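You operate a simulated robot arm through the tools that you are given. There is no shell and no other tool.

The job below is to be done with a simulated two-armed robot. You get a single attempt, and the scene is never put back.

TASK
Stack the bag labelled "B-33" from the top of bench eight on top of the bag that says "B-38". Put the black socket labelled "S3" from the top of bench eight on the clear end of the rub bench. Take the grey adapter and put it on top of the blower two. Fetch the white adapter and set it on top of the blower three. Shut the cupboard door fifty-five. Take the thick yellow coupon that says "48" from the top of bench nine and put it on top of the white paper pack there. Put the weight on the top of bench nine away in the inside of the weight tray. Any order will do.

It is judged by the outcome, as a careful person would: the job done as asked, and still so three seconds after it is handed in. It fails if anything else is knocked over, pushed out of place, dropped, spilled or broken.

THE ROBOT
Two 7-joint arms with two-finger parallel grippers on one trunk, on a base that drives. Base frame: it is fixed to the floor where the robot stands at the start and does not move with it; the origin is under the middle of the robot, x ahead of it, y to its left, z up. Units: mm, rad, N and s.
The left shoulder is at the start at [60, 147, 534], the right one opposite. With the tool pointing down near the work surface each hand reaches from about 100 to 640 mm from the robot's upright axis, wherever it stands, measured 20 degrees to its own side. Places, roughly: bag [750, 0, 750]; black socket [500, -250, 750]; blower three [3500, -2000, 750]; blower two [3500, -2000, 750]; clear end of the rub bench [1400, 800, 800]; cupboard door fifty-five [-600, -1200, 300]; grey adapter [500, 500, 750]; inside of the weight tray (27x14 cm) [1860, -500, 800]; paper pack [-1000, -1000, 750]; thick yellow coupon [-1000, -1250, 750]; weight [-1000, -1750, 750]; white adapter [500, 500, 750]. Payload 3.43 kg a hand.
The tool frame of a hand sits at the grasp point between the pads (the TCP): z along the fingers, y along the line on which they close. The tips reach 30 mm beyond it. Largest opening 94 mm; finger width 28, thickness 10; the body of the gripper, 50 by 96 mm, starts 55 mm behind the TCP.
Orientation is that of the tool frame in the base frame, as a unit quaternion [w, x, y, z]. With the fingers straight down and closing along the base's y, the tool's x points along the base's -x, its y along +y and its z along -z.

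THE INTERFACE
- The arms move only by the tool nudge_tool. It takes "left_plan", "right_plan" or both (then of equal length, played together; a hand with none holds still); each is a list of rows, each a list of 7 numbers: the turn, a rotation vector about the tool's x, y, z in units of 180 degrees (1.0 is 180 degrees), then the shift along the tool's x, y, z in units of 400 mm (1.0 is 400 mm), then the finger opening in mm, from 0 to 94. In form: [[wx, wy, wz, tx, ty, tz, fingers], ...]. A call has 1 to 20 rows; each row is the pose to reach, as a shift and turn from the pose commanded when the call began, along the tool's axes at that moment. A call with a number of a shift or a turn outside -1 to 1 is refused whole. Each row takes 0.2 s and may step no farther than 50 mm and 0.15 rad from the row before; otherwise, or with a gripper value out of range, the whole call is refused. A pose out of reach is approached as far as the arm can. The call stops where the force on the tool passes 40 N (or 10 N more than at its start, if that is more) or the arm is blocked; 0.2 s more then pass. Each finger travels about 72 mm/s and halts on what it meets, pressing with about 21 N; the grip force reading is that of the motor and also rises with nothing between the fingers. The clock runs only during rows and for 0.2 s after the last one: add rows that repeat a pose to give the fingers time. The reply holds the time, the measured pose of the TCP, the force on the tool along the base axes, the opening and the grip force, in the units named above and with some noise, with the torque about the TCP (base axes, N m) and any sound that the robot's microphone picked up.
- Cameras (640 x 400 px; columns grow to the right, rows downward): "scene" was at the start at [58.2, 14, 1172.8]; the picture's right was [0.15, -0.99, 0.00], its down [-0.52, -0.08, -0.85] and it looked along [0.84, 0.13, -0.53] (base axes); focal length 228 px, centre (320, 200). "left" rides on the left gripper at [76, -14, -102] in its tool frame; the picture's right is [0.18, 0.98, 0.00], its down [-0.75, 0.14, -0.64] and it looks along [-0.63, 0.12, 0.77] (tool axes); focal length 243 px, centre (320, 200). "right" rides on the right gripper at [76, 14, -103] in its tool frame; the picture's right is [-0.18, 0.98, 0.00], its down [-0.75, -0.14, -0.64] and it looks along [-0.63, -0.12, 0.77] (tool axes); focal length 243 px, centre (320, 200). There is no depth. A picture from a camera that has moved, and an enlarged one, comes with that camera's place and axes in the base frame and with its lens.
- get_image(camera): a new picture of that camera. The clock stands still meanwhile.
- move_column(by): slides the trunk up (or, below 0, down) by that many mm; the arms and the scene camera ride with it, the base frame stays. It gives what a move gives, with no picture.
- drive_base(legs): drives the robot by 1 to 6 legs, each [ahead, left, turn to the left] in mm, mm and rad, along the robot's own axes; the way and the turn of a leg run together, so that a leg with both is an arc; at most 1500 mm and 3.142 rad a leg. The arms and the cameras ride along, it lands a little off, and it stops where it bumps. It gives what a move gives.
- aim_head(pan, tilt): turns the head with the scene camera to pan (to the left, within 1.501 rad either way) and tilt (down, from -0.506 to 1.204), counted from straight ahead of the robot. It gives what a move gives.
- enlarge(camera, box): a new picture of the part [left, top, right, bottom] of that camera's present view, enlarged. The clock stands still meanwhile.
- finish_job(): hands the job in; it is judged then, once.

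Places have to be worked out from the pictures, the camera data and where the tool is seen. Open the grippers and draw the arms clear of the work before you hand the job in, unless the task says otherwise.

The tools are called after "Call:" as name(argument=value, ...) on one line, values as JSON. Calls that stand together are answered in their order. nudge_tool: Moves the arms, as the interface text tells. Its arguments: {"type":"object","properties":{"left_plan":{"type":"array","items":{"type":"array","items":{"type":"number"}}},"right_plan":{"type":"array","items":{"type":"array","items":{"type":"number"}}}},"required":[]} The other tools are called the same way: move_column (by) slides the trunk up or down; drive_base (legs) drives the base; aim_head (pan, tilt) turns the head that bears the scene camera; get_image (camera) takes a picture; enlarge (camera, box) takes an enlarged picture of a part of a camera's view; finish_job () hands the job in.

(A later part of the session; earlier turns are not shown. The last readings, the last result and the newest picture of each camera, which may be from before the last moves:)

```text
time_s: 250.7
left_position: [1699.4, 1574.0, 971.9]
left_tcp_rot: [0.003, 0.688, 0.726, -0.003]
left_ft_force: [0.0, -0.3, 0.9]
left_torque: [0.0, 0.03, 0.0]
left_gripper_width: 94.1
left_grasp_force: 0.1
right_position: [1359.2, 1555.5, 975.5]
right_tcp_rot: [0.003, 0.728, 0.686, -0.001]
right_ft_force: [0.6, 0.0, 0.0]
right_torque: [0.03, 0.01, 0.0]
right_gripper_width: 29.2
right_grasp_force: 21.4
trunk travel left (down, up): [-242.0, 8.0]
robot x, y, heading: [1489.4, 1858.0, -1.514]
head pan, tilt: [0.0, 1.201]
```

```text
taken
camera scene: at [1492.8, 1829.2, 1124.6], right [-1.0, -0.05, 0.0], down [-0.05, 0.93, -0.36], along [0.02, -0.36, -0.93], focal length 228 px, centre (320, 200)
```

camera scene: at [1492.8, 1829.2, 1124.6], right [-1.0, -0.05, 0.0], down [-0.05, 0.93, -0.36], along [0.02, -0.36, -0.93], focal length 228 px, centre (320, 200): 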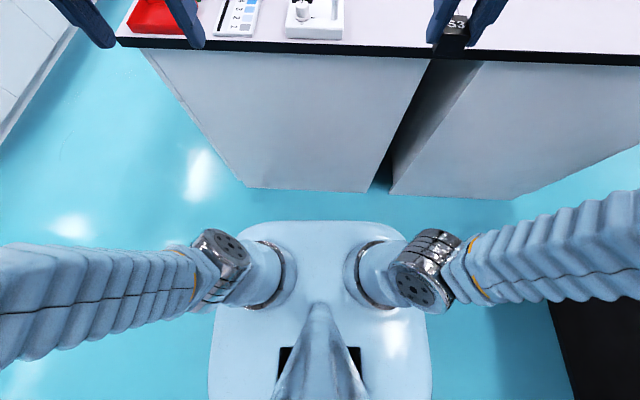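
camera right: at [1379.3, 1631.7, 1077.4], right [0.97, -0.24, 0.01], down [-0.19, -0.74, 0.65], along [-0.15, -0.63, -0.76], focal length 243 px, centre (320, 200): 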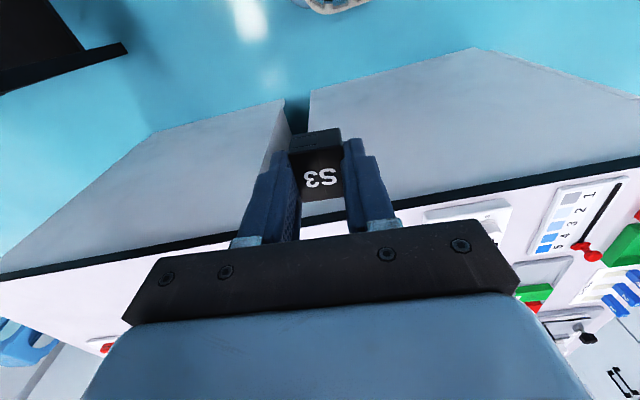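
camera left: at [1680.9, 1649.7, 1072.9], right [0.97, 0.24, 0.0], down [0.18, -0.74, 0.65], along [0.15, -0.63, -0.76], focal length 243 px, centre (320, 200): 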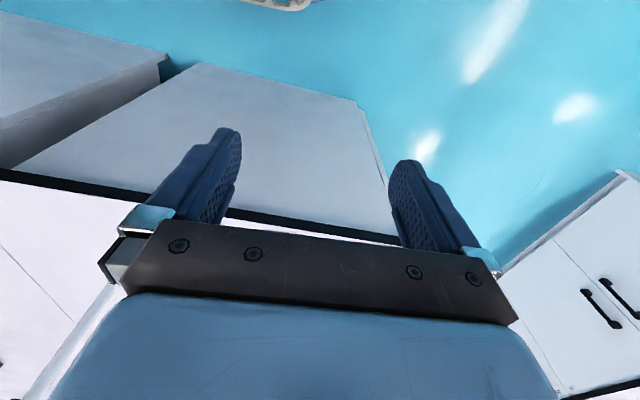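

Base front extends ≈250–290 mm from the axis. Retract the free left hand a little, square up, and approach to about 295 mm from the end panel.

Call:
nudge_tool(left_plan=[[0, 0, 0, 0.1, 0, 0, 94], [0, 0, 0, 0.2, 0, 0, 94], [0, 0, 0, 0.25, 0, 0, 94]])

Call:
drive_base(legs=[[0, 0, -0.057], [0, 30, 0], [170, 0, 0]])

Call:
aim_head(pan=0.0, tilt=0.6)

Call:
get_image(camera="scene")

```text
time_s: 251.5
left_position: [1690.6, 1666.5, 970.0]
left_tcp_rot: [0.003, 0.688, 0.726, -0.003]
left_ft_force: [-0.2, 0.1, 0.6]
left_torque: [0.02, -0.01, 0.02]
left_gripper_width: 93.8
left_grasp_force: 0.1
left hand out of reach, approached as far as the arm can: row 3
right_position: [1360.5, 1555.5, 976.8]
right_tcp_rot: [0.003, 0.728, 0.685, -0.001]
right_ft_force: [-0.3, -0.4, -0.6]
right_torque: [0.03, -0.02, 0.01]
right_gripper_width: 29.2
right_grasp_force: 21.1
trunk travel left (down, up): [-242.0, 8.0]
robot x, y, heading: [1494.1, 1854.9, -1.522]
head pan, tilt: [0.0, 1.201]
```

```text
time_s: 253.8
left_position: [1706.5, 1485.1, 969.8]
left_tcp_rot: [0.003, 0.711, 0.704, -0.004]
left_ft_force: [0.2, 0.2, 0.3]
left_torque: [-0.03, -0.03, 0.04]
left_gripper_width: 94.1
left_grasp_force: 0.0
right_position: [1370.0, 1394.0, 975.9]
right_tcp_rot: [0.004, 0.749, 0.662, 0.0]
right_ft_force: [0.4, 0.6, 0.0]
right_torque: [0.01, 0.02, 0.0]
right_gripper_width: 29.0
right_grasp_force: 21.1
trunk travel left (down, up): [-242.0, 8.0]
robot x, y, heading: [1521.3, 1685.2, -1.58]
head pan, tilt: [0.0, 1.201]
```

```text
time_s: 254.8
left_position: [1706.4, 1485.1, 969.9]
left_tcp_rot: [0.003, 0.71, 0.704, -0.002]
left_ft_force: [0.3, -0.2, 0.1]
left_torque: [0.02, 0.02, -0.02]
left_gripper_width: 94.0
left_grasp_force: 0.1
right_position: [1370.5, 1394.1, 976.7]
right_tcp_rot: [0.003, 0.749, 0.662, -0.001]
right_ft_force: [0.0, -0.2, -0.1]
right_torque: [0.05, -0.01, 0.01]
right_gripper_width: 29.0
right_grasp_force: 21.3
trunk travel left (down, up): [-242.0, 8.0]
robot x, y, heading: [1518.9, 1682.7, -1.576]
head pan, tilt: [0.0, 0.6]
```

```text
taken
camera scene: at [1519.4, 1626.4, 1169.1], right [-1.0, 0.01, 0.0], down [0.01, 0.57, -0.82], along [-0.01, -0.82, -0.57], focal length 228 px, centre (320, 200)
```

scene: 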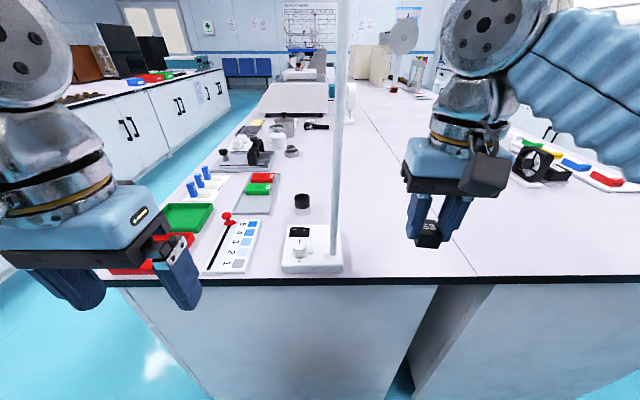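

The clear strip lies between the lamp/items and the seam at x≈1218. Move 45 mm closer and extend the right hand fully over it.

Call:
drive_base(legs=[[45, 0, 0]])

Call:
nudge_tool(right_plan=[[0, 0, -0.018, -0.1, 0, 0.02, 18], [0, 0, -0.036, -0.2, 0, 0.06, 18], [0, 0, -0.036, -0.3, 0, 0.12, 18], [0, 0, -0.036, -0.4, 0, 0.18, 18], [0, 0, -0.036, -0.5, 0, 0.24, 18], [0, 0, -0.036, -0.6, 0, 0.28, 18], [0, 0, -0.036, -0.68, 0, 0.3, 18], [0, 0, -0.036, -0.76, 0, 0.3, 18], [0, 0, -0.036, -0.76, 0, 0.3, 18]])

Call:
get_image(camera="scene")

Call:
get_image(camera="right")

```text
time_s: 255.8
left_position: [1706.0, 1439.8, 970.1]
left_tcp_rot: [0.003, 0.71, 0.704, -0.003]
left_ft_force: [0.1, 0.5, -0.1]
left_torque: [0.01, 0.0, 0.01]
left_gripper_width: 94.1
left_grasp_force: 0.1
right_position: [1370.2, 1346.9, 975.9]
right_tcp_rot: [0.003, 0.749, 0.662, -0.001]
right_ft_force: [0.0, -0.2, 0.0]
right_torque: [-0.04, 0.0, -0.02]
right_gripper_width: 29.2
right_grasp_force: 21.1
trunk travel left (down, up): [-242.0, 8.0]
robot x, y, heading: [1521.0, 1639.4, -1.581]
head pan, tilt: [0.0, 0.6]
```

```text
time_s: 257.8
left_position: [1704.8, 1439.5, 970.2]
left_tcp_rot: [0.003, 0.71, 0.704, -0.003]
left_ft_force: [0.1, -0.3, -0.2]
left_torque: [-0.02, -0.01, -0.02]
left_gripper_width: 94.2
left_grasp_force: 0.0
right_position: [1334.9, 1046.3, 855.2]
right_tcp_rot: [0.003, 0.711, 0.703, -0.001]
right_ft_force: [0.1, 0.7, -0.5]
right_torque: [0.02, 0.03, 0.02]
right_gripper_width: 29.2
right_grasp_force: 20.8
trunk travel left (down, up): [-242.0, 8.0]
robot x, y, heading: [1517.3, 1640.5, -1.578]
head pan, tilt: [0.0, 0.6]
```

```text
taken
camera scene: at [1519.0, 1580.8, 1169.1], right [-1.0, 0.01, 0.0], down [0.01, 0.57, -0.82], along [-0.01, -0.82, -0.57], focal length 228 px, centre (320, 200)
```

scene: 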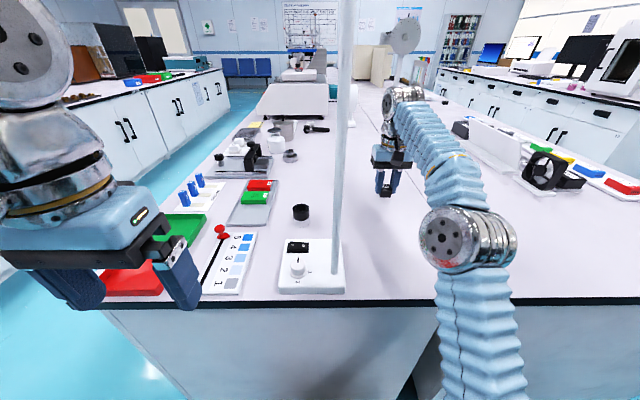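

```text
taken
camera right: at [1349.1, 1122.1, 957.2], right [0.98, -0.19, 0.0], down [-0.15, -0.75, 0.65], along [-0.12, -0.63, -0.76], focal length 243 px, centre (320, 200)
```

right: 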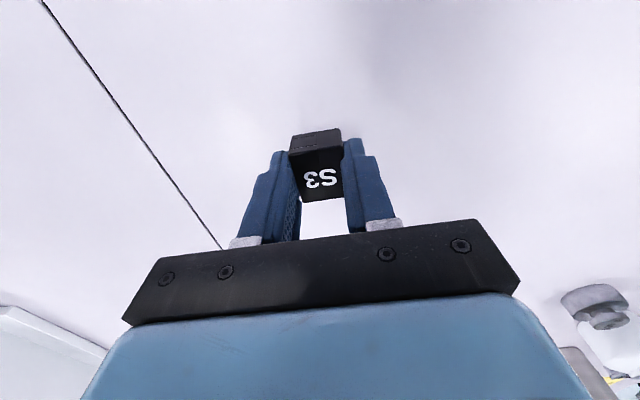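

No reach limit yet at y=1046. Extend further, lower to z≈845, and shift slightly toward x=1365.

Call:
nudge_tool(right_plan=[[0, 0, 0, -0.05, 0.03, 0.015, 18], [0, 0, 0, -0.1, 0.06, 0.025, 18], [0, 0, 0, -0.15, 0.075, 0.025, 18], [0, 0, 0, -0.2, 0.075, 0.025, 18], [0, 0, 0, -0.2, 0.075, 0.025, 18]])

```text
time_s: 258.9
left_position: [1705.8, 1449.9, 975.3]
left_tcp_rot: [0.006, 0.71, 0.704, -0.007]
left_ft_force: [0.6, 0.1, 0.2]
left_torque: [-0.01, -0.03, 0.0]
left_gripper_width: 94.3
left_grasp_force: 0.0
right_position: [1351.1, 1031.4, 855.5]
right_tcp_rot: [0.014, 0.712, 0.702, -0.01]
right_ft_force: [-0.5, 0.6, -0.7]
right_torque: [0.0, -0.03, 0.02]
right_gripper_width: 29.0
right_grasp_force: 21.2
right hand out of reach, approached as far as the arm can: row 1, 2, 3, 4, 5
trunk travel left (down, up): [-242.0, 8.0]
robot x, y, heading: [1521.1, 1641.2, -1.578]
head pan, tilt: [0.0, 0.6]
```

The left hand's reading shifted by ~10 mm without command — the base seems to have leaned, probably the upper arm touching the bench edge. Retract at once and check.

Call:
nudge_tool(right_plan=[[0, 0, 0, 0.05, 0, -0.01, 18], [0, 0, 0, 0.1, 0, -0.03, 18], [0, 0, 0, 0.15, 0, -0.05, 18], [0, 0, 0, 0.2, 0, -0.07, 18]])

Call:
get_image(camera="scene")

```text
time_s: 259.9
left_position: [1707.2, 1439.7, 969.3]
left_tcp_rot: [0.003, 0.709, 0.705, -0.003]
left_ft_force: [-0.1, 0.2, 0.3]
left_torque: [0.02, 0.03, -0.02]
left_gripper_width: 94.0
left_grasp_force: 0.0
right_position: [1359.1, 1097.2, 864.0]
right_tcp_rot: [0.003, 0.711, 0.703, -0.001]
right_ft_force: [0.6, -0.5, -0.6]
right_torque: [0.0, 0.0, 0.01]
right_gripper_width: 28.9
right_grasp_force: 20.9
trunk travel left (down, up): [-242.0, 8.0]
robot x, y, heading: [1519.7, 1641.6, -1.579]
head pan, tilt: [0.0, 0.6]
```

```text
taken
camera scene: at [1519.1, 1580.9, 1169.0], right [-1.0, 0.01, 0.0], down [0.01, 0.57, -0.82], along [-0.01, -0.82, -0.57], focal length 228 px, centre (320, 200)
```

scene: 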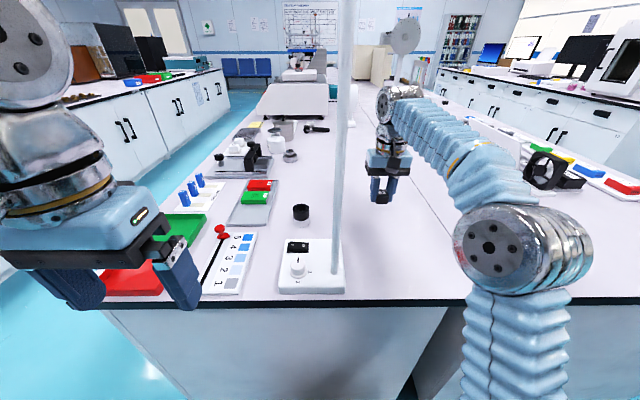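

All normal again after retracting. I'll set S3 down at about (1385,1070), within comfortable reach.

Call:
nudge_tool(right_plan=[[0, 0, 0, -0.04, 0.03, 0.01, 18], [0, 0, 0, -0.07, 0.06, 0.03, 18], [0, 0, 0, -0.07, 0.06, 0.045, 18], [0, 0, 0, -0.07, 0.06, 0.05, 18]])

```text
time_s: 260.9
left_position: [1706.0, 1440.5, 969.2]
left_tcp_rot: [0.003, 0.71, 0.704, -0.003]
left_ft_force: [0.6, 0.3, 0.2]
left_torque: [0.0, 0.01, -0.02]
left_gripper_width: 94.1
left_grasp_force: 0.1
right_position: [1381.9, 1068.4, 845.2]
right_tcp_rot: [0.004, 0.71, 0.704, -0.001]
right_ft_force: [-0.3, -1.0, -1.3]
right_torque: [-0.02, 0.0, 0.0]
right_gripper_width: 29.3
right_grasp_force: 20.9
trunk travel left (down, up): [-242.0, 8.0]
robot x, y, heading: [1518.9, 1638.6, -1.578]
head pan, tilt: [0.0, 0.6]
```

Call:
nudge_tool(right_plan=[[0, 0, 0, 0, 0, 0.006, 18], [0, 0, 0, 0, 0, 0.012, 18]])

Call:
nudge_tool(right_plan=[[0, 0, 0, 0, 0, 0.004, 18], [0, 0, 0, 0, 0, 0.007, 18]])

```text
time_s: 261.6
left_position: [1707.4, 1439.2, 968.4]
left_tcp_rot: [0.003, 0.71, 0.704, -0.003]
left_ft_force: [0.1, -1.2, 0.2]
left_torque: [-0.01, 0.0, -0.03]
left_gripper_width: 93.9
left_grasp_force: 0.0
right_position: [1384.2, 1068.3, 841.6]
right_tcp_rot: [0.003, 0.71, 0.704, 0.0]
right_ft_force: [-0.3, 0.3, 0.8]
right_torque: [0.0, -0.01, 0.0]
right_gripper_width: 29.2
right_grasp_force: 20.5
trunk travel left (down, up): [-242.0, 8.0]
robot x, y, heading: [1517.8, 1637.1, -1.578]
head pan, tilt: [0.0, 0.6]
```

```text
time_s: 262.1
left_position: [1707.0, 1440.6, 968.9]
left_tcp_rot: [0.003, 0.71, 0.705, -0.003]
left_ft_force: [-0.4, -0.5, 0.1]
left_torque: [0.0, -0.02, 0.01]
left_gripper_width: 93.8
left_grasp_force: 0.0
right_position: [1383.0, 1067.8, 838.7]
right_tcp_rot: [0.004, 0.711, 0.704, -0.001]
right_ft_force: [-0.4, 0.3, -0.1]
right_torque: [0.0, 0.05, 0.0]
right_gripper_width: 29.1
right_grasp_force: 20.8
trunk travel left (down, up): [-242.0, 8.0]
robot x, y, heading: [1521.5, 1638.1, -1.578]
head pan, tilt: [0.0, 0.6]
```

Call:
nudge_tool(right_plan=[[0, 0, 0, 0, 0, 0.004, 18], [0, 0, 0, 0, 0, 0.007, 18]])

```text
time_s: 262.8
left_position: [1705.9, 1440.1, 969.6]
left_tcp_rot: [0.003, 0.71, 0.704, -0.002]
left_ft_force: [-0.5, 0.2, 1.5]
left_torque: [0.02, -0.03, -0.02]
left_gripper_width: 93.9
left_grasp_force: 0.0
right_position: [1382.9, 1067.8, 834.0]
right_tcp_rot: [0.003, 0.711, 0.704, -0.001]
right_ft_force: [0.2, 0.2, -0.6]
right_torque: [0.01, 0.01, -0.02]
right_gripper_width: 29.1
right_grasp_force: 20.6
trunk travel left (down, up): [-242.0, 8.0]
robot x, y, heading: [1518.5, 1637.2, -1.58]
head pan, tilt: [0.0, 0.6]
```

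Call:
nudge_tool(right_plan=[[0, 0, 0, 0, 0, 0.004, 18], [0, 0, 0, 0, 0, 0.006, 18]])

Call:
enlarge(camera="scene", box=[340, 130, 440, 230])

```text
time_s: 263.4
left_position: [1706.4, 1439.1, 969.3]
left_tcp_rot: [0.004, 0.71, 0.704, -0.003]
left_ft_force: [0.4, -1.1, 0.6]
left_torque: [-0.02, 0.0, 0.01]
left_gripper_width: 94.1
left_grasp_force: 0.0
right_position: [1383.1, 1068.4, 833.1]
right_tcp_rot: [0.004, 0.711, 0.703, -0.003]
right_ft_force: [0.2, 0.3, 0.1]
right_torque: [0.01, -0.02, 0.01]
right_gripper_width: 29.1
right_grasp_force: 20.8
trunk travel left (down, up): [-242.0, 8.0]
robot x, y, heading: [1522.7, 1639.1, -1.58]
head pan, tilt: [0.0, 0.6]
```

```text
4.00 times, centred on (390, 180) of scene
camera zoom: at [1519.0, 1581.1, 1169.1], right [-1.0, 0.01, 0.0], down [0.01, 0.56, -0.82], along [-0.01, -0.82, -0.57], focal length 910 px, centre (40, 280)
```

zoom: 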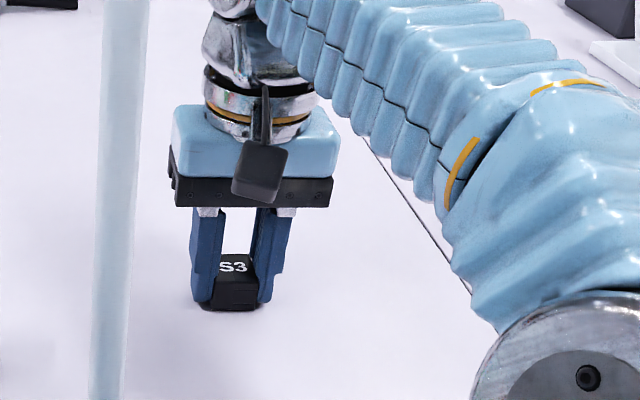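

Call:
nudge_tool(right_plan=[[0, 0, 0, 0, 0, 0.004, 18], [0, 0, 0, 0, 0, 0.006, 18]])

Call:
get_image(camera="right")

```text
time_s: 263.9
left_position: [1707.2, 1438.9, 970.2]
left_tcp_rot: [0.002, 0.709, 0.705, -0.003]
left_ft_force: [-0.2, -0.2, 0.0]
left_torque: [0.03, 0.0, 0.0]
left_gripper_width: 94.0
left_grasp_force: 0.1
right_position: [1383.0, 1069.5, 831.2]
right_tcp_rot: [0.003, 0.71, 0.704, -0.001]
right_ft_force: [0.6, -0.3, 2.0]
right_torque: [0.04, 0.04, -0.04]
right_gripper_width: 29.2
right_grasp_force: 20.5
trunk travel left (down, up): [-242.0, 8.0]
robot x, y, heading: [1519.5, 1638.4, -1.58]
head pan, tilt: [0.0, 0.6]
```

```text
taken
camera right: at [1398.7, 1145.2, 932.1], right [0.98, -0.19, 0.01], down [-0.15, -0.75, 0.65], along [-0.12, -0.64, -0.76], focal length 243 px, centre (320, 200)
```

right: 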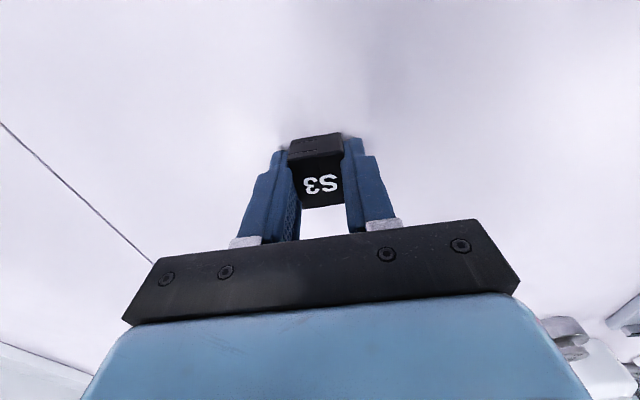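

Call:
nudge_tool(right_plan=[[0, 0, 0, 0, 0, 0.002, 18], [0, 0, 0, 0, 0, 0.004, 18]])

```text
time_s: 264.6
left_position: [1706.4, 1440.0, 970.2]
left_tcp_rot: [0.002, 0.71, 0.704, -0.003]
left_ft_force: [-0.6, -0.6, -0.7]
left_torque: [0.02, 0.02, 0.0]
left_gripper_width: 94.0
left_grasp_force: 0.0
right_position: [1383.2, 1068.5, 830.6]
right_tcp_rot: [0.006, 0.71, 0.704, -0.003]
right_ft_force: [-0.2, -0.8, 12.5]
right_torque: [0.19, 0.02, -0.01]
right_gripper_width: 29.3
right_grasp_force: 20.9
trunk travel left (down, up): [-242.0, 8.0]
robot x, y, heading: [1520.8, 1641.7, -1.573]
head pan, tilt: [0.0, 0.6]
```

Contact (12.5 N). Release S3 and rise straight up.

Call:
nudge_tool(right_plan=[[0, 0, 0, 0, 0, -0.003, 28], [0, 0, 0, 0, 0, -0.003, 36], [0, 0, 0, 0, 0, -0.003, 50], [0, 0, 0, 0, 0, -0.003, 56], [0, 0, 0, 0, 0, -0.03, 56], [0, 0, 0, 0.02, 0, -0.06, 56], [0, 0, 0, 0.08, 0, -0.14, 56], [0, 0, 0, 0.16, 0, -0.2, 56]])

Call:
get_image(camera="scene")

Call:
get_image(camera="right")

```text
time_s: 266.4
left_position: [1707.2, 1439.3, 969.6]
left_tcp_rot: [0.003, 0.709, 0.705, -0.002]
left_ft_force: [0.4, -0.5, -0.6]
left_torque: [0.03, 0.0, -0.01]
left_gripper_width: 94.2
left_grasp_force: 0.1
right_position: [1382.2, 1129.9, 908.5]
right_tcp_rot: [0.003, 0.711, 0.703, 0.0]
right_ft_force: [0.1, -0.1, -1.4]
right_torque: [0.02, 0.0, 0.01]
right_gripper_width: 56.0
right_grasp_force: 0.0
trunk travel left (down, up): [-242.0, 8.0]
robot x, y, heading: [1518.3, 1637.0, -1.574]
head pan, tilt: [0.0, 0.6]
```

```text
taken
camera scene: at [1519.1, 1580.9, 1169.1], right [-1.0, 0.01, 0.0], down [0.0, 0.57, -0.82], along [-0.01, -0.82, -0.57], focal length 228 px, centre (320, 200)
```

scene: 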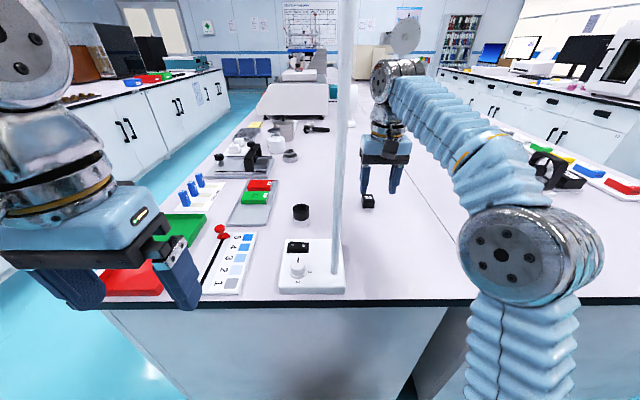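

```text
taken
camera right: at [1396.7, 1206.2, 1010.7], right [0.98, -0.19, 0.0], down [-0.15, -0.75, 0.65], along [-0.12, -0.63, -0.76], focal length 243 px, centre (320, 200)
```

right: 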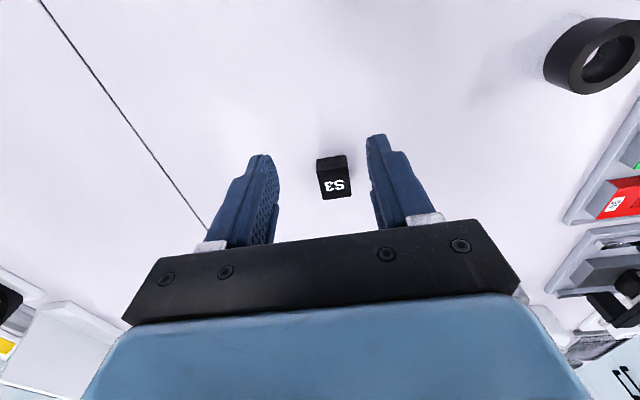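

S3 is on the clear surface at (1384,1066). To bring it further into the clear area, I'll close the fingers, tilt 30° forward and gently push it ~90 mm deeper.

Call:
nudge_tool(right_plan=[[0, -0.042, 0, 0.01, 0, 0, 40], [0, -0.084, 0, 0.01, 0, 0, 20], [0, -0.126, 0, 0.01, 0, 0, 0], [0, -0.1667, 0, 0.01, 0, 0, 0], [0, -0.1667, 0, 0.005, 0, 0.06, 0], [0, -0.1667, 0, 0, 0, 0.12, 0], [0, -0.1667, 0, 0, 0, 0.17, 0], [0, -0.1667, 0, 0, 0, 0.18, 0]])

Call:
get_image(camera="scene")

Call:
get_image(camera="right")

```text
time_s: 268.1
left_position: [1706.0, 1440.3, 968.6]
left_tcp_rot: [0.003, 0.71, 0.704, -0.004]
left_ft_force: [-0.9, 0.0, 0.0]
left_torque: [0.04, -0.02, -0.02]
left_gripper_width: 93.9
left_grasp_force: 0.1
right_position: [1382.1, 1131.7, 837.3]
right_tcp_rot: [0.185, 0.686, 0.679, -0.185]
right_ft_force: [0.0, -0.4, -0.7]
right_torque: [0.03, 0.02, 0.01]
right_gripper_width: 0.0
right_grasp_force: 21.3
trunk travel left (down, up): [-242.0, 8.0]
robot x, y, heading: [1519.2, 1638.6, -1.58]
head pan, tilt: [0.0, 0.6]
```

```text
taken
camera scene: at [1519.0, 1581.1, 1169.1], right [-1.0, 0.01, 0.0], down [0.01, 0.56, -0.83], along [-0.01, -0.82, -0.56], focal length 228 px, centre (320, 200)
```

scene: 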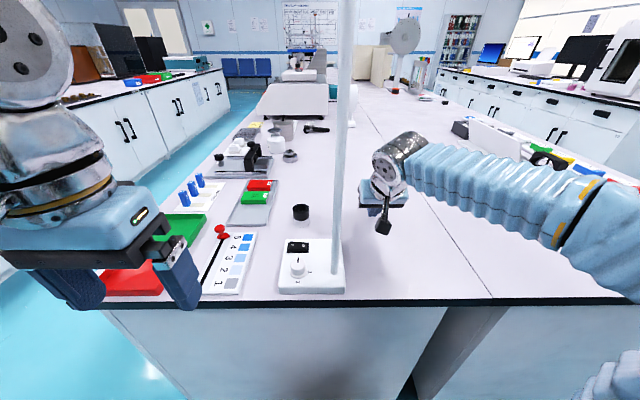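

```text
taken
camera right: at [1399.1, 1249.9, 886.2], right [0.98, -0.17, 0.1], down [-0.15, -0.32, 0.93], along [-0.13, -0.93, -0.34], focal length 243 px, centre (320, 200)
```

right: 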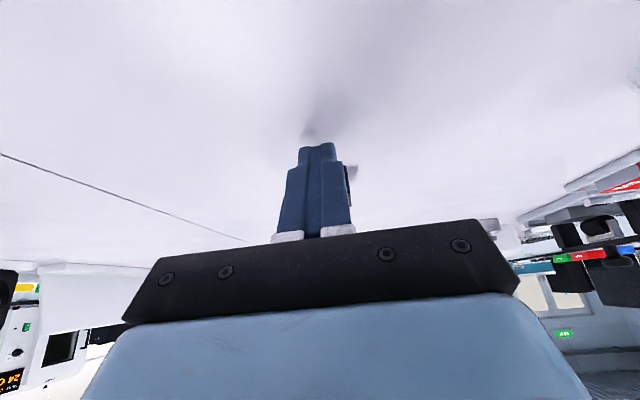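

The tilted hand is behind S3. Push forward in two stages.

Call:
nudge_tool(right_plan=[[0, 0, 0, -0.02, 0, 0.021, 0], [0, 0, 0, -0.045, 0, 0.0354, 0], [0, 0, 0, -0.07, 0, 0.05, 0], [0, 0, 0, -0.095, 0, 0.0643, 0], [0, 0, 0, -0.12, 0, 0.0787, 0], [0, 0, 0, -0.145, 0, 0.093, 0]])

Call:
get_image(camera="scene")

```text
time_s: 269.6
left_position: [1706.7, 1439.5, 969.6]
left_tcp_rot: [0.003, 0.71, 0.704, -0.003]
left_ft_force: [-0.2, -0.5, -0.8]
left_torque: [-0.01, -0.03, -0.01]
left_gripper_width: 94.0
left_grasp_force: 0.0
right_position: [1381.9, 1063.0, 834.2]
right_tcp_rot: [0.186, 0.686, 0.679, -0.186]
right_ft_force: [-0.7, 0.8, -0.2]
right_torque: [0.01, -0.05, -0.01]
right_gripper_width: 0.0
right_grasp_force: 21.4
trunk travel left (down, up): [-242.0, 8.0]
robot x, y, heading: [1516.7, 1639.6, -1.58]
head pan, tilt: [0.0, 0.6]
```

```text
taken
camera scene: at [1519.0, 1581.2, 1169.1], right [-1.0, 0.01, 0.0], down [0.01, 0.56, -0.83], along [-0.01, -0.83, -0.56], focal length 228 px, centre (320, 200)
```

scene: 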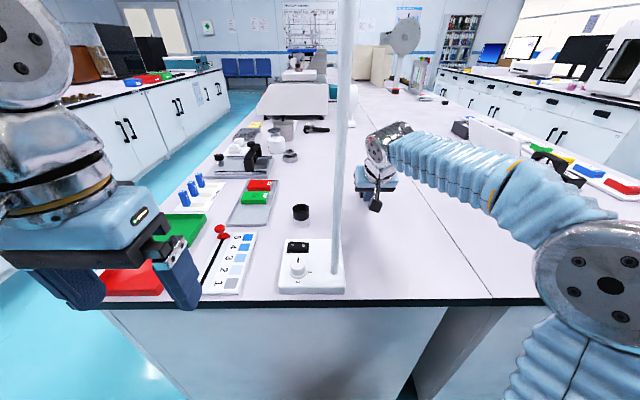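

Smooth. Continue pushing another 90 mm.

Call:
nudge_tool(right_plan=[[0, 0, 0, -0.03, 0, 0.0173, 0], [0, 0, 0, -0.06, 0, 0.0346, 0], [0, 0, 0, -0.09, 0, 0.052, 0], [0, 0, 0, -0.12, 0, 0.0693, 0], [0, 0, 0, -0.15, 0, 0.0866, 0], [0, 0, 0, -0.18, 0, 0.104, 0], [0, 0, 0, -0.2, 0, 0.1155, 0]])

Call:
get_image(camera="scene")

```text
time_s: 271.1
left_position: [1705.8, 1439.4, 970.1]
left_tcp_rot: [0.003, 0.711, 0.703, -0.002]
left_ft_force: [0.5, 0.1, 0.2]
left_torque: [-0.01, -0.02, 0.0]
left_gripper_width: 94.0
left_grasp_force: 0.0
right_position: [1381.4, 970.4, 835.7]
right_tcp_rot: [0.186, 0.686, 0.679, -0.185]
right_ft_force: [-0.6, -0.5, -0.4]
right_torque: [-0.03, 0.01, -0.04]
right_gripper_width: 0.0
right_grasp_force: 21.5
trunk travel left (down, up): [-242.0, 8.0]
robot x, y, heading: [1518.4, 1638.3, -1.58]
head pan, tilt: [0.0, 0.6]
```

```text
taken
camera scene: at [1519.0, 1581.2, 1169.1], right [-1.0, 0.01, 0.0], down [0.01, 0.56, -0.83], along [-0.01, -0.82, -0.56], focal length 228 px, centre (320, 200)
```

scene: 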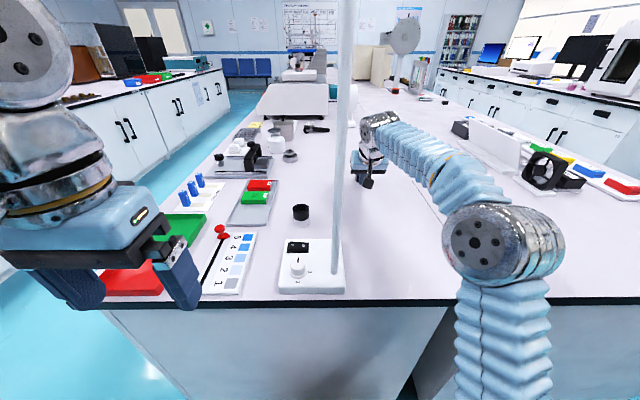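

S3 should now be near (1383,926). Back away, rise, and restore the hand to vertical.

Call:
nudge_tool(right_plan=[[0, 0, 0, 0.0433, 0, -0.025, 0], [0, 0, 0, 0.0866, 0, -0.05, 0], [0, 0, 0, 0.111, 0, -0.141, 0], [0, 0, 0, 0.136, 0, -0.232, 0], [0, 0, 0, 0.16, 0, -0.323, 0], [0, 0, 0, 0.193, 0, -0.4, 0], [0, 0, 0, 0.225, 0, -0.477, 0], [0, 0, 0, 0.258, 0, -0.553, 0]])

Call:
nudge_tool(right_plan=[[0, 0.042, 0, 0, 0, 0, 20], [0, 0.084, 0, 0, 0, 0, 40], [0, 0.126, 0, 0, 0, 0, 70], [0, 0.1667, 0, 0, 0, 0, 94], [0, 0.1667, 0, 0.08, 0, -0.04, 94], [0, 0.1667, 0, 0.16, 0, -0.09, 94]])

Call:
get_image(camera="scene")

Call:
enlarge(camera="scene", box=[320, 110, 440, 210])

```text
time_s: 272.9
left_position: [1707.0, 1439.3, 969.2]
left_tcp_rot: [0.003, 0.71, 0.704, -0.003]
left_ft_force: [0.6, -0.3, 1.1]
left_torque: [0.02, -0.02, 0.03]
left_gripper_width: 93.9
left_grasp_force: 0.1
right_position: [1382.0, 1171.2, 973.7]
right_tcp_rot: [0.184, 0.686, 0.679, -0.185]
right_ft_force: [0.1, 0.2, -1.0]
right_torque: [0.0, 0.01, 0.01]
right_gripper_width: 0.0
right_grasp_force: 21.1
trunk travel left (down, up): [-242.0, 8.0]
robot x, y, heading: [1518.6, 1639.3, -1.58]
head pan, tilt: [0.0, 0.6]
```

```text
time_s: 274.4
left_position: [1706.6, 1438.1, 970.5]
left_tcp_rot: [0.003, 0.71, 0.704, -0.003]
left_ft_force: [0.0, -0.5, 1.0]
left_torque: [0.02, 0.01, 0.0]
left_gripper_width: 94.1
left_grasp_force: 0.0
right_position: [1382.1, 1243.5, 971.5]
right_tcp_rot: [0.003, 0.71, 0.704, 0.0]
right_ft_force: [1.3, -0.3, 0.0]
right_torque: [0.02, 0.0, 0.0]
right_gripper_width: 94.1
right_grasp_force: 0.0
right hand out of reach, approached as far as the arm can: row 4
trunk travel left (down, up): [-242.0, 8.0]
robot x, y, heading: [1519.8, 1640.9, -1.58]
head pan, tilt: [0.0, 0.6]
```

```text
taken
camera scene: at [1519.3, 1580.8, 1169.1], right [-1.0, 0.01, 0.0], down [0.0, 0.57, -0.82], along [-0.01, -0.82, -0.57], focal length 228 px, centre (320, 200)
```

scene: 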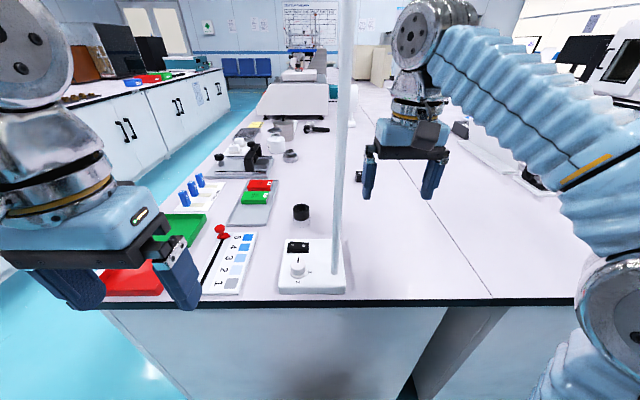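

```text
4.00 times, centred on (380, 160) of scene
camera zoom: at [1519.3, 1580.8, 1169.1], right [-1.0, 0.01, 0.0], down [0.0, 0.57, -0.82], along [-0.01, -0.82, -0.57], focal length 910 px, centre (80, 360)
```

zoom: 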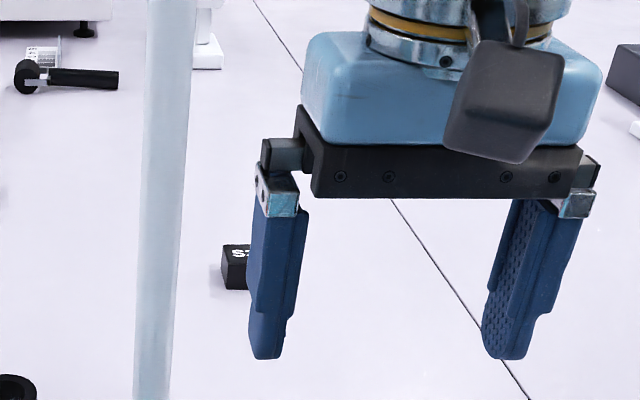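

S3 rests at about (1384,928) in the clear area. Retract and drive back around for the adapters: out to the aisle at x≈2600, then down it.

Call:
nudge_tool(right_plan=[[0, 0, 0, 0.08, 0, -0.01, 94], [0, 0, 0, 0.16, 0, -0.01, 94], [0, 0, 0, 0.24, 0, -0.01, 94]])

Call:
drive_base(legs=[[-210, 0, 0], [0, 1080, 0.01], [1500, 0, 0], [1500, 0, 0]])

Call:
aim_head(pan=0.0, tilt=0.3)

Call:
get_image(camera="scene")

```text
time_s: 275.1
left_position: [1706.8, 1439.0, 969.4]
left_tcp_rot: [0.004, 0.71, 0.705, -0.003]
left_ft_force: [-0.9, -0.1, -0.5]
left_torque: [-0.01, -0.01, -0.02]
left_gripper_width: 93.7
left_grasp_force: 0.1
right_position: [1384.5, 1338.9, 976.7]
right_tcp_rot: [0.003, 0.711, 0.704, -0.001]
right_ft_force: [0.0, 0.1, -0.4]
right_torque: [0.02, 0.02, 0.0]
right_gripper_width: 93.9
right_grasp_force: 0.0
trunk travel left (down, up): [-242.0, 8.0]
robot x, y, heading: [1517.5, 1641.7, -1.578]
head pan, tilt: [0.0, 0.6]
```

```text
time_s: 296.1
left_position: [2794.5, -1351.9, 969.7]
left_tcp_rot: [0.003, 0.701, 0.713, -0.003]
left_ft_force: [-0.1, -0.2, 0.2]
left_torque: [-0.01, 0.01, -0.01]
left_gripper_width: 94.0
left_grasp_force: 0.0
right_position: [2474.5, -1461.1, 976.4]
right_tcp_rot: [0.004, 0.702, 0.712, -0.002]
right_ft_force: [0.6, -0.8, -0.2]
right_torque: [0.01, 0.0, 0.01]
right_gripper_width: 94.4
right_grasp_force: 0.0
trunk travel left (down, up): [-242.0, 8.0]
robot x, y, heading: [2607.2, -1155.2, -1.558]
head pan, tilt: [0.0, 0.6]
```

```text
time_s: 296.9
left_position: [2793.6, -1352.9, 970.3]
left_tcp_rot: [0.003, 0.701, 0.713, -0.003]
left_ft_force: [0.5, -0.3, 0.0]
left_torque: [0.02, 0.02, -0.01]
left_gripper_width: 94.2
left_grasp_force: 0.0
right_position: [2474.2, -1460.3, 975.9]
right_tcp_rot: [0.004, 0.702, 0.712, -0.001]
right_ft_force: [0.4, 0.1, -0.7]
right_torque: [-0.01, -0.04, 0.02]
right_gripper_width: 93.9
right_grasp_force: 0.1
trunk travel left (down, up): [-242.0, 8.0]
robot x, y, heading: [2601.8, -1162.1, -1.56]
head pan, tilt: [0.0, 0.3]
```

```text
taken
camera scene: at [2603.5, -1220.4, 1196.6], right [-1.0, -0.01, 0.0], down [0.0, 0.3, -0.95], along [0.01, -0.95, -0.3], focal length 228 px, centre (320, 200)
```

scene: 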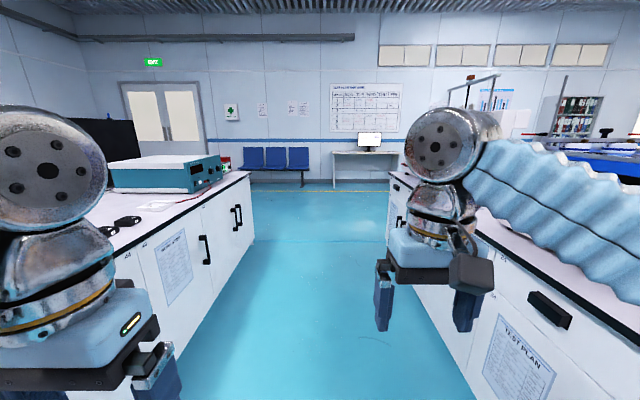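

Continue to the end, then turn right along the bench end and into the front aisle.

Call:
drive_base(legs=[[0, 0, -0.012], [1400, 0, 0], [1400, 0, 0], [0, 0, -1.571], [1400, 0, 0]])

Call:
get_image(camera="scene")

```text
time_s: 321.1
left_position: [1031.9, -4151.9, 970.3]
left_tcp_rot: [0.0, 1.0, 0.003, -0.005]
left_ft_force: [0.5, 0.3, 0.5]
left_torque: [0.03, 0.01, 0.03]
left_gripper_width: 94.1
left_grasp_force: 0.1
right_position: [926.9, -3831.5, 977.0]
right_tcp_rot: [0.002, 1.0, 0.003, -0.003]
right_ft_force: [0.4, 0.4, 0.6]
right_torque: [-0.01, -0.02, 0.02]
right_gripper_width: 94.0
right_grasp_force: 0.1
trunk travel left (down, up): [-242.0, 8.0]
robot x, y, heading: [1229.1, -3963.7, -3.136]
head pan, tilt: [0.0, 0.3]
```

```text
taken
camera scene: at [1164.7, -3963.5, 1196.6], right [-0.01, 1.0, 0.0], down [0.3, 0.0, -0.96], along [-0.96, -0.01, -0.3], focal length 228 px, centre (320, 200)
```

scene: 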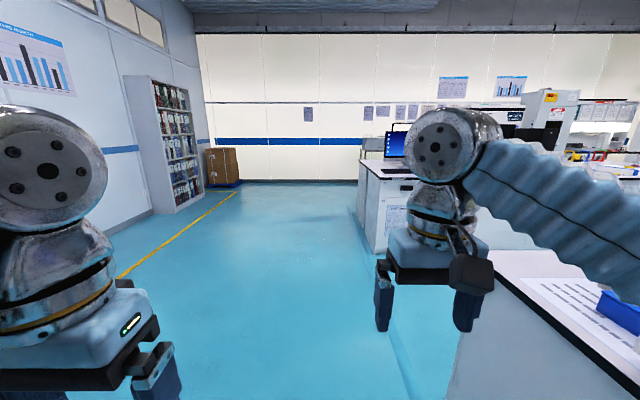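

Path is clear. Continue into the front aisle and up to the adapters.

Call:
drive_base(legs=[[1400, 0, 0], [0, 0, -1.576], [1500, 0, 0], [1500, 0, 0]])

Call:
get_image(camera="scene")

```text
time_s: 346.1
left_position: [-283.7, -785.6, 968.8]
left_tcp_rot: [0.003, -0.686, 0.728, 0.003]
left_ft_force: [0.3, -0.6, 0.2]
left_torque: [-0.04, -0.02, 0.0]
left_gripper_width: 93.9
left_grasp_force: 0.1
right_position: [41.5, -702.3, 976.2]
right_tcp_rot: [0.002, -0.685, 0.729, 0.003]
right_ft_force: [0.4, 0.3, -0.1]
right_torque: [-0.01, 0.0, 0.0]
right_gripper_width: 93.9
right_grasp_force: 0.1
trunk travel left (down, up): [-242.0, 8.0]
robot x, y, heading: [-112.3, -994.2, 1.51]
head pan, tilt: [0.0, 0.3]
```

```text
taken
camera scene: at [-105.4, -931.6, 1196.6], right [1.0, -0.06, 0.0], down [-0.02, -0.3, -0.96], along [0.06, 0.95, -0.3], focal length 228 px, centre (320, 200)
```

scene: 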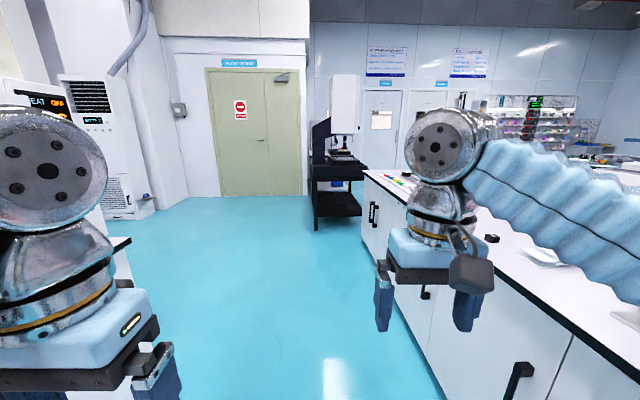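

Move up to the adapters and face the bench.

Call:
drive_base(legs=[[0, 0, 0.061], [1500, 0, 0], [0, 0, -1.571]])

Call:
aim_head(pan=0.0, tilt=0.55)

Call:
get_image(camera="scene")

```text
time_s: 357.7
left_position: [46.9, 700.6, 969.3]
left_tcp_rot: [0.005, -0.038, 0.999, 0.0]
left_ft_force: [0.3, -0.2, -0.2]
left_torque: [-0.03, 0.01, -0.02]
left_gripper_width: 94.0
left_grasp_force: 0.0
right_position: [173.0, 388.1, 976.0]
right_tcp_rot: [0.004, -0.037, 0.999, 0.002]
right_ft_force: [1.3, 0.7, 0.2]
right_torque: [-0.03, -0.02, -0.03]
right_gripper_width: 94.1
right_grasp_force: 0.0
trunk travel left (down, up): [-242.0, 8.0]
robot x, y, heading: [-136.9, 496.9, 0.071]
head pan, tilt: [0.0, 0.3]
```

```text
time_s: 358.5
left_position: [45.4, 700.2, 969.3]
left_tcp_rot: [0.005, -0.038, 0.999, 0.001]
left_ft_force: [0.7, 0.1, -0.4]
left_torque: [0.0, 0.01, 0.01]
left_gripper_width: 94.1
left_grasp_force: 0.1
right_position: [173.1, 387.7, 975.6]
right_tcp_rot: [0.003, -0.037, 0.999, 0.002]
right_ft_force: [0.2, -0.8, 0.0]
right_torque: [-0.01, -0.02, -0.01]
right_gripper_width: 94.0
right_grasp_force: 0.1
trunk travel left (down, up): [-242.0, 8.0]
robot x, y, heading: [-136.6, 496.9, 0.081]
head pan, tilt: [0.0, 0.55]
```

```text
taken
camera scene: at [-78.1, 502.9, 1173.7], right [0.07, -1.0, 0.0], down [-0.52, -0.04, -0.85], along [0.85, 0.06, -0.52], focal length 228 px, centre (320, 200)
```

scene: 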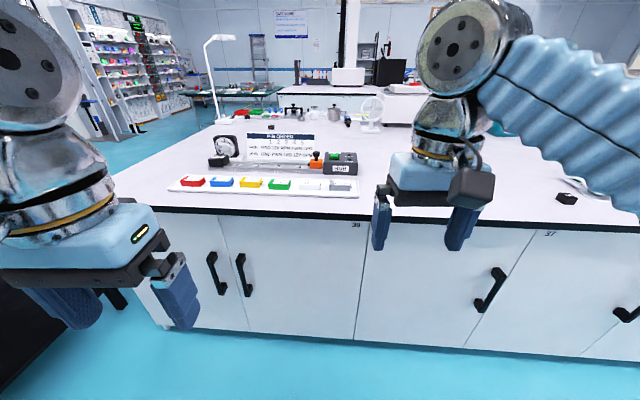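

Square up and approach so the right hand lines up with the grey adapter.

Call:
drive_base(legs=[[0, 0, -0.075], [220, 135, 0]])

Call:
aim_head(pan=0.0, tilt=0.75)

Call:
get_image(camera="scene")

Call:
enlarge(camera="scene", box=[250, 110, 450, 220])

Call:
get_image(camera="right")

```text
time_s: 360.8
left_position: [282.5, 815.9, 969.0]
left_tcp_rot: [0.004, -0.001, 1.0, -0.001]
left_ft_force: [0.3, -0.1, 0.6]
left_torque: [-0.01, -0.01, 0.01]
left_gripper_width: 94.3
left_grasp_force: 0.0
right_position: [385.6, 494.7, 977.8]
right_tcp_rot: [0.004, -0.001, 1.0, 0.002]
right_ft_force: [0.4, -0.2, -0.4]
right_torque: [-0.06, -0.01, -0.01]
right_gripper_width: 93.7
right_grasp_force: 0.0
trunk travel left (down, up): [-242.0, 8.0]
robot x, y, heading: [87.0, 623.5, -0.001]
head pan, tilt: [0.0, 0.55]
```

```text
time_s: 361.5
left_position: [282.2, 815.2, 970.0]
left_tcp_rot: [0.004, -0.001, 1.0, 0.0]
left_ft_force: [0.2, 0.9, 0.2]
left_torque: [0.03, 0.02, -0.02]
left_gripper_width: 94.2
left_grasp_force: 0.1
right_position: [385.3, 494.9, 976.1]
right_tcp_rot: [0.003, -0.001, 1.0, 0.002]
right_ft_force: [0.3, 1.1, 0.3]
right_torque: [0.04, 0.01, 0.01]
right_gripper_width: 93.7
right_grasp_force: 0.0
trunk travel left (down, up): [-242.0, 8.0]
robot x, y, heading: [84.0, 632.4, 0.004]
head pan, tilt: [0.0, 0.75]
```

```text
taken
camera scene: at [137.0, 627.8, 1156.3], right [0.0, -1.0, 0.0], down [-0.68, 0.0, -0.73], along [0.73, 0.0, -0.68], focal length 228 px, centre (320, 200)
```

scene: 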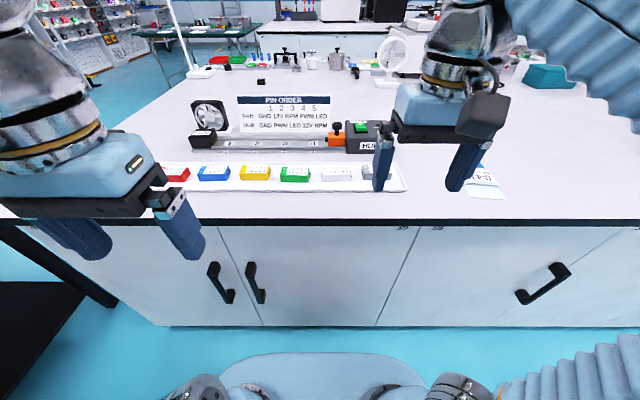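

```text
3.20 times, centred on (350, 165) of scene
camera zoom: at [137.0, 627.8, 1156.3], right [0.0, -1.0, 0.0], down [-0.68, 0.0, -0.73], along [0.73, 0.0, -0.68], focal length 728 px, centre (224, 312)
```

zoom: 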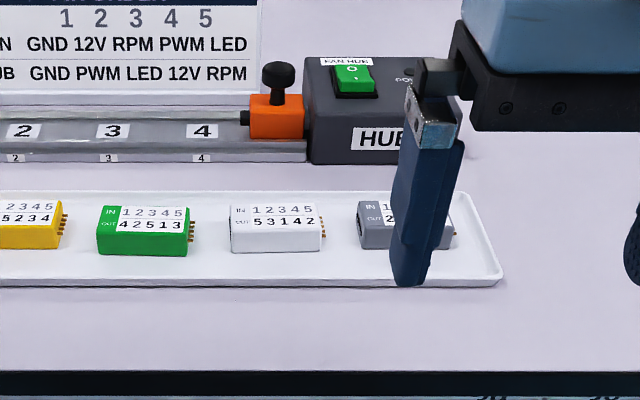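

```text
taken
camera right: at [310.2, 509.0, 1078.0], right [0.18, 0.98, 0.0], down [0.75, -0.14, 0.65], along [0.64, -0.11, -0.76], focal length 243 px, centre (320, 200)
```

right: 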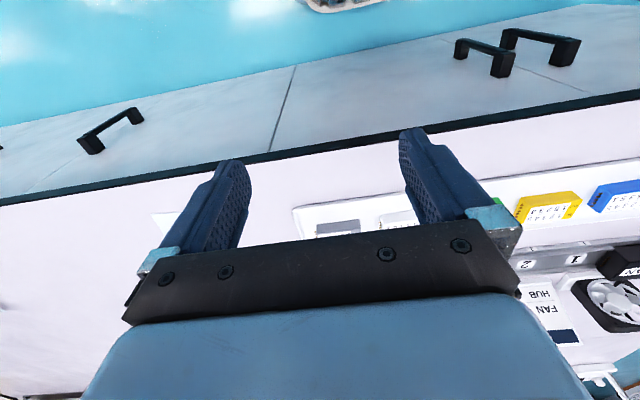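

Adapters are ~70×36×18 mm with pins on the -y end, so I'll grip across the short side: rotate the right tool 90°, with the camera to the left.

Call:
nudge_tool(right_plan=[[0, 0, 0.0417, 0, 0, 0, 94], [0, 0, 0.0833, 0, 0, 0, 94], [0, 0, 0.125, 0, 0, 0, 94], [0, 0, 0.1667, 0, 0, 0, 94], [0, 0, 0.2083, 0, 0, 0, 94], [0, 0, 0.25, 0, 0, 0, 94], [0, 0, 0.2917, 0, 0, 0, 94], [0, 0, 0.3333, 0, 0, 0, 94], [0, 0, 0.375, 0, 0, 0, 94], [0, 0, 0.4167, 0, 0, 0, 94], [0, 0, 0.4583, 0, 0, 0, 94], [0, 0, 0.5, 0, 0, 0, 94]])

Call:
get_image(camera="right")

Call:
get_image(camera="scene")

```text
time_s: 364.1
left_position: [282.7, 816.3, 969.5]
left_tcp_rot: [0.005, -0.003, 1.0, 0.0]
left_ft_force: [0.2, -0.3, 0.4]
left_torque: [0.0, 0.01, -0.01]
left_gripper_width: 94.2
left_grasp_force: 0.0
right_position: [385.6, 495.8, 974.0]
right_tcp_rot: [0.002, 0.708, 0.707, 0.004]
right_ft_force: [0.5, -0.2, 0.4]
right_torque: [0.0, -0.02, 0.03]
right_gripper_width: 93.9
right_grasp_force: 0.1
trunk travel left (down, up): [-242.0, 8.0]
robot x, y, heading: [83.9, 629.2, 0.0]
head pan, tilt: [0.0, 0.75]
```

```text
taken
camera right: at [400.6, 571.6, 1077.9], right [0.98, -0.19, 0.01], down [-0.15, -0.76, 0.64], along [-0.11, -0.63, -0.77], focal length 243 px, centre (320, 200)
```

right: 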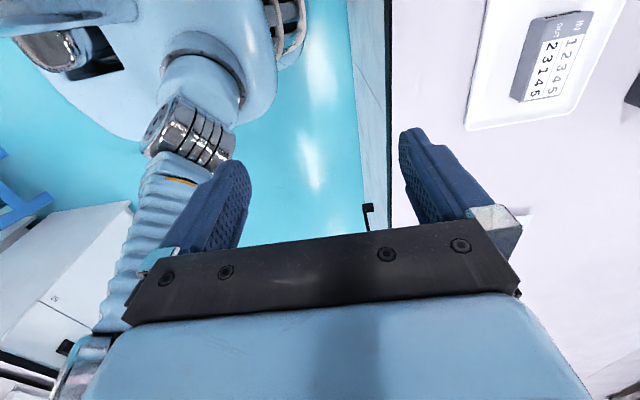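

```text
taken
camera scene: at [137.0, 627.8, 1156.3], right [0.0, -1.0, 0.0], down [-0.68, 0.0, -0.73], along [0.73, 0.0, -0.68], focal length 228 px, centre (320, 200)
```

scene: 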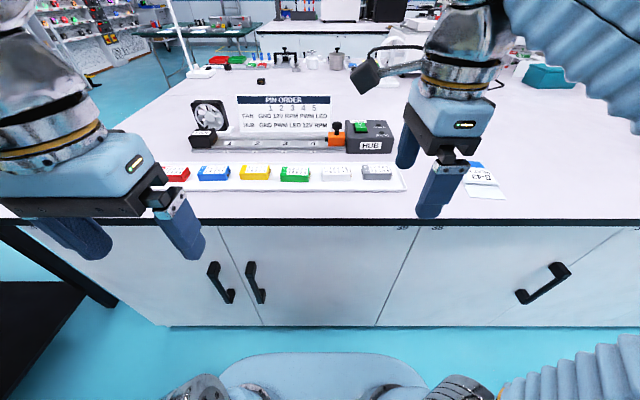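

Rotation worked (tool y now points forward). Move above the grey adapter at (605,489).

Call:
nudge_tool(right_plan=[[0, 0, 0, -0.003, 0.1, 0.02, 94], [0, 0, 0, -0.006, 0.2, 0.05, 94], [0, 0, 0, -0.009, 0.3, 0.09, 94], [0, 0, 0, -0.012, 0.4, 0.13, 80], [0, 0, 0, -0.015, 0.5, 0.17, 70], [0, 0, 0, -0.017, 0.546, 0.22, 66]])

Call:
get_image(camera="right")

Call:
enlarge(camera="scene", box=[300, 110, 440, 220])

```text
time_s: 365.5
left_position: [281.7, 815.7, 969.6]
left_tcp_rot: [0.004, -0.002, 1.0, 0.0]
left_ft_force: [-0.3, 0.2, 0.8]
left_torque: [-0.01, -0.04, -0.03]
left_gripper_width: 93.9
left_grasp_force: 0.1
right_position: [604.1, 486.4, 889.2]
right_tcp_rot: [0.001, 0.707, 0.707, 0.004]
right_ft_force: [-1.3, -0.7, -0.2]
right_torque: [-0.02, 0.02, -0.01]
right_gripper_width: 66.0
right_grasp_force: 0.1
trunk travel left (down, up): [-242.0, 8.0]
robot x, y, heading: [86.0, 626.2, 0.003]
head pan, tilt: [0.0, 0.75]
```

```text
taken
camera right: at [617.8, 562.8, 992.1], right [0.98, -0.18, 0.01], down [-0.14, -0.76, 0.64], along [-0.11, -0.63, -0.77], focal length 243 px, centre (320, 200)
```

right: 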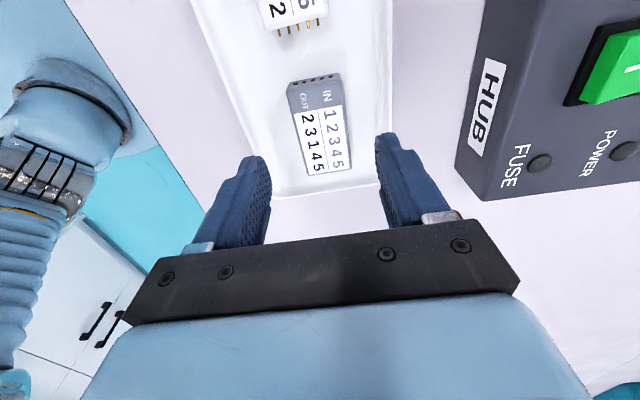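

```text
3.64 times, centred on (370, 165) of scene
camera zoom: at [137.1, 627.9, 1156.3], right [0.0, -1.0, 0.0], down [-0.68, 0.0, -0.73], along [0.73, 0.0, -0.68], focal length 827 px, centre (138, 327)
```

zoom: 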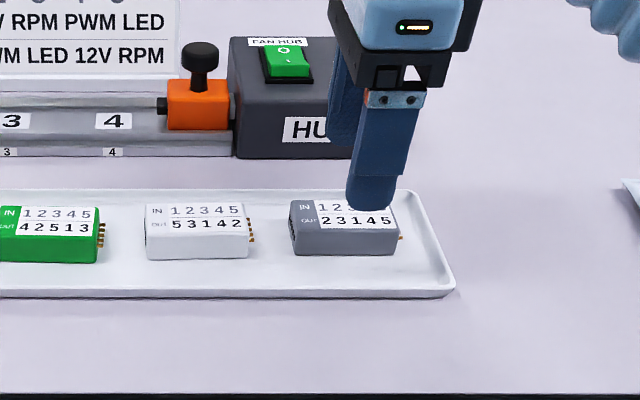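

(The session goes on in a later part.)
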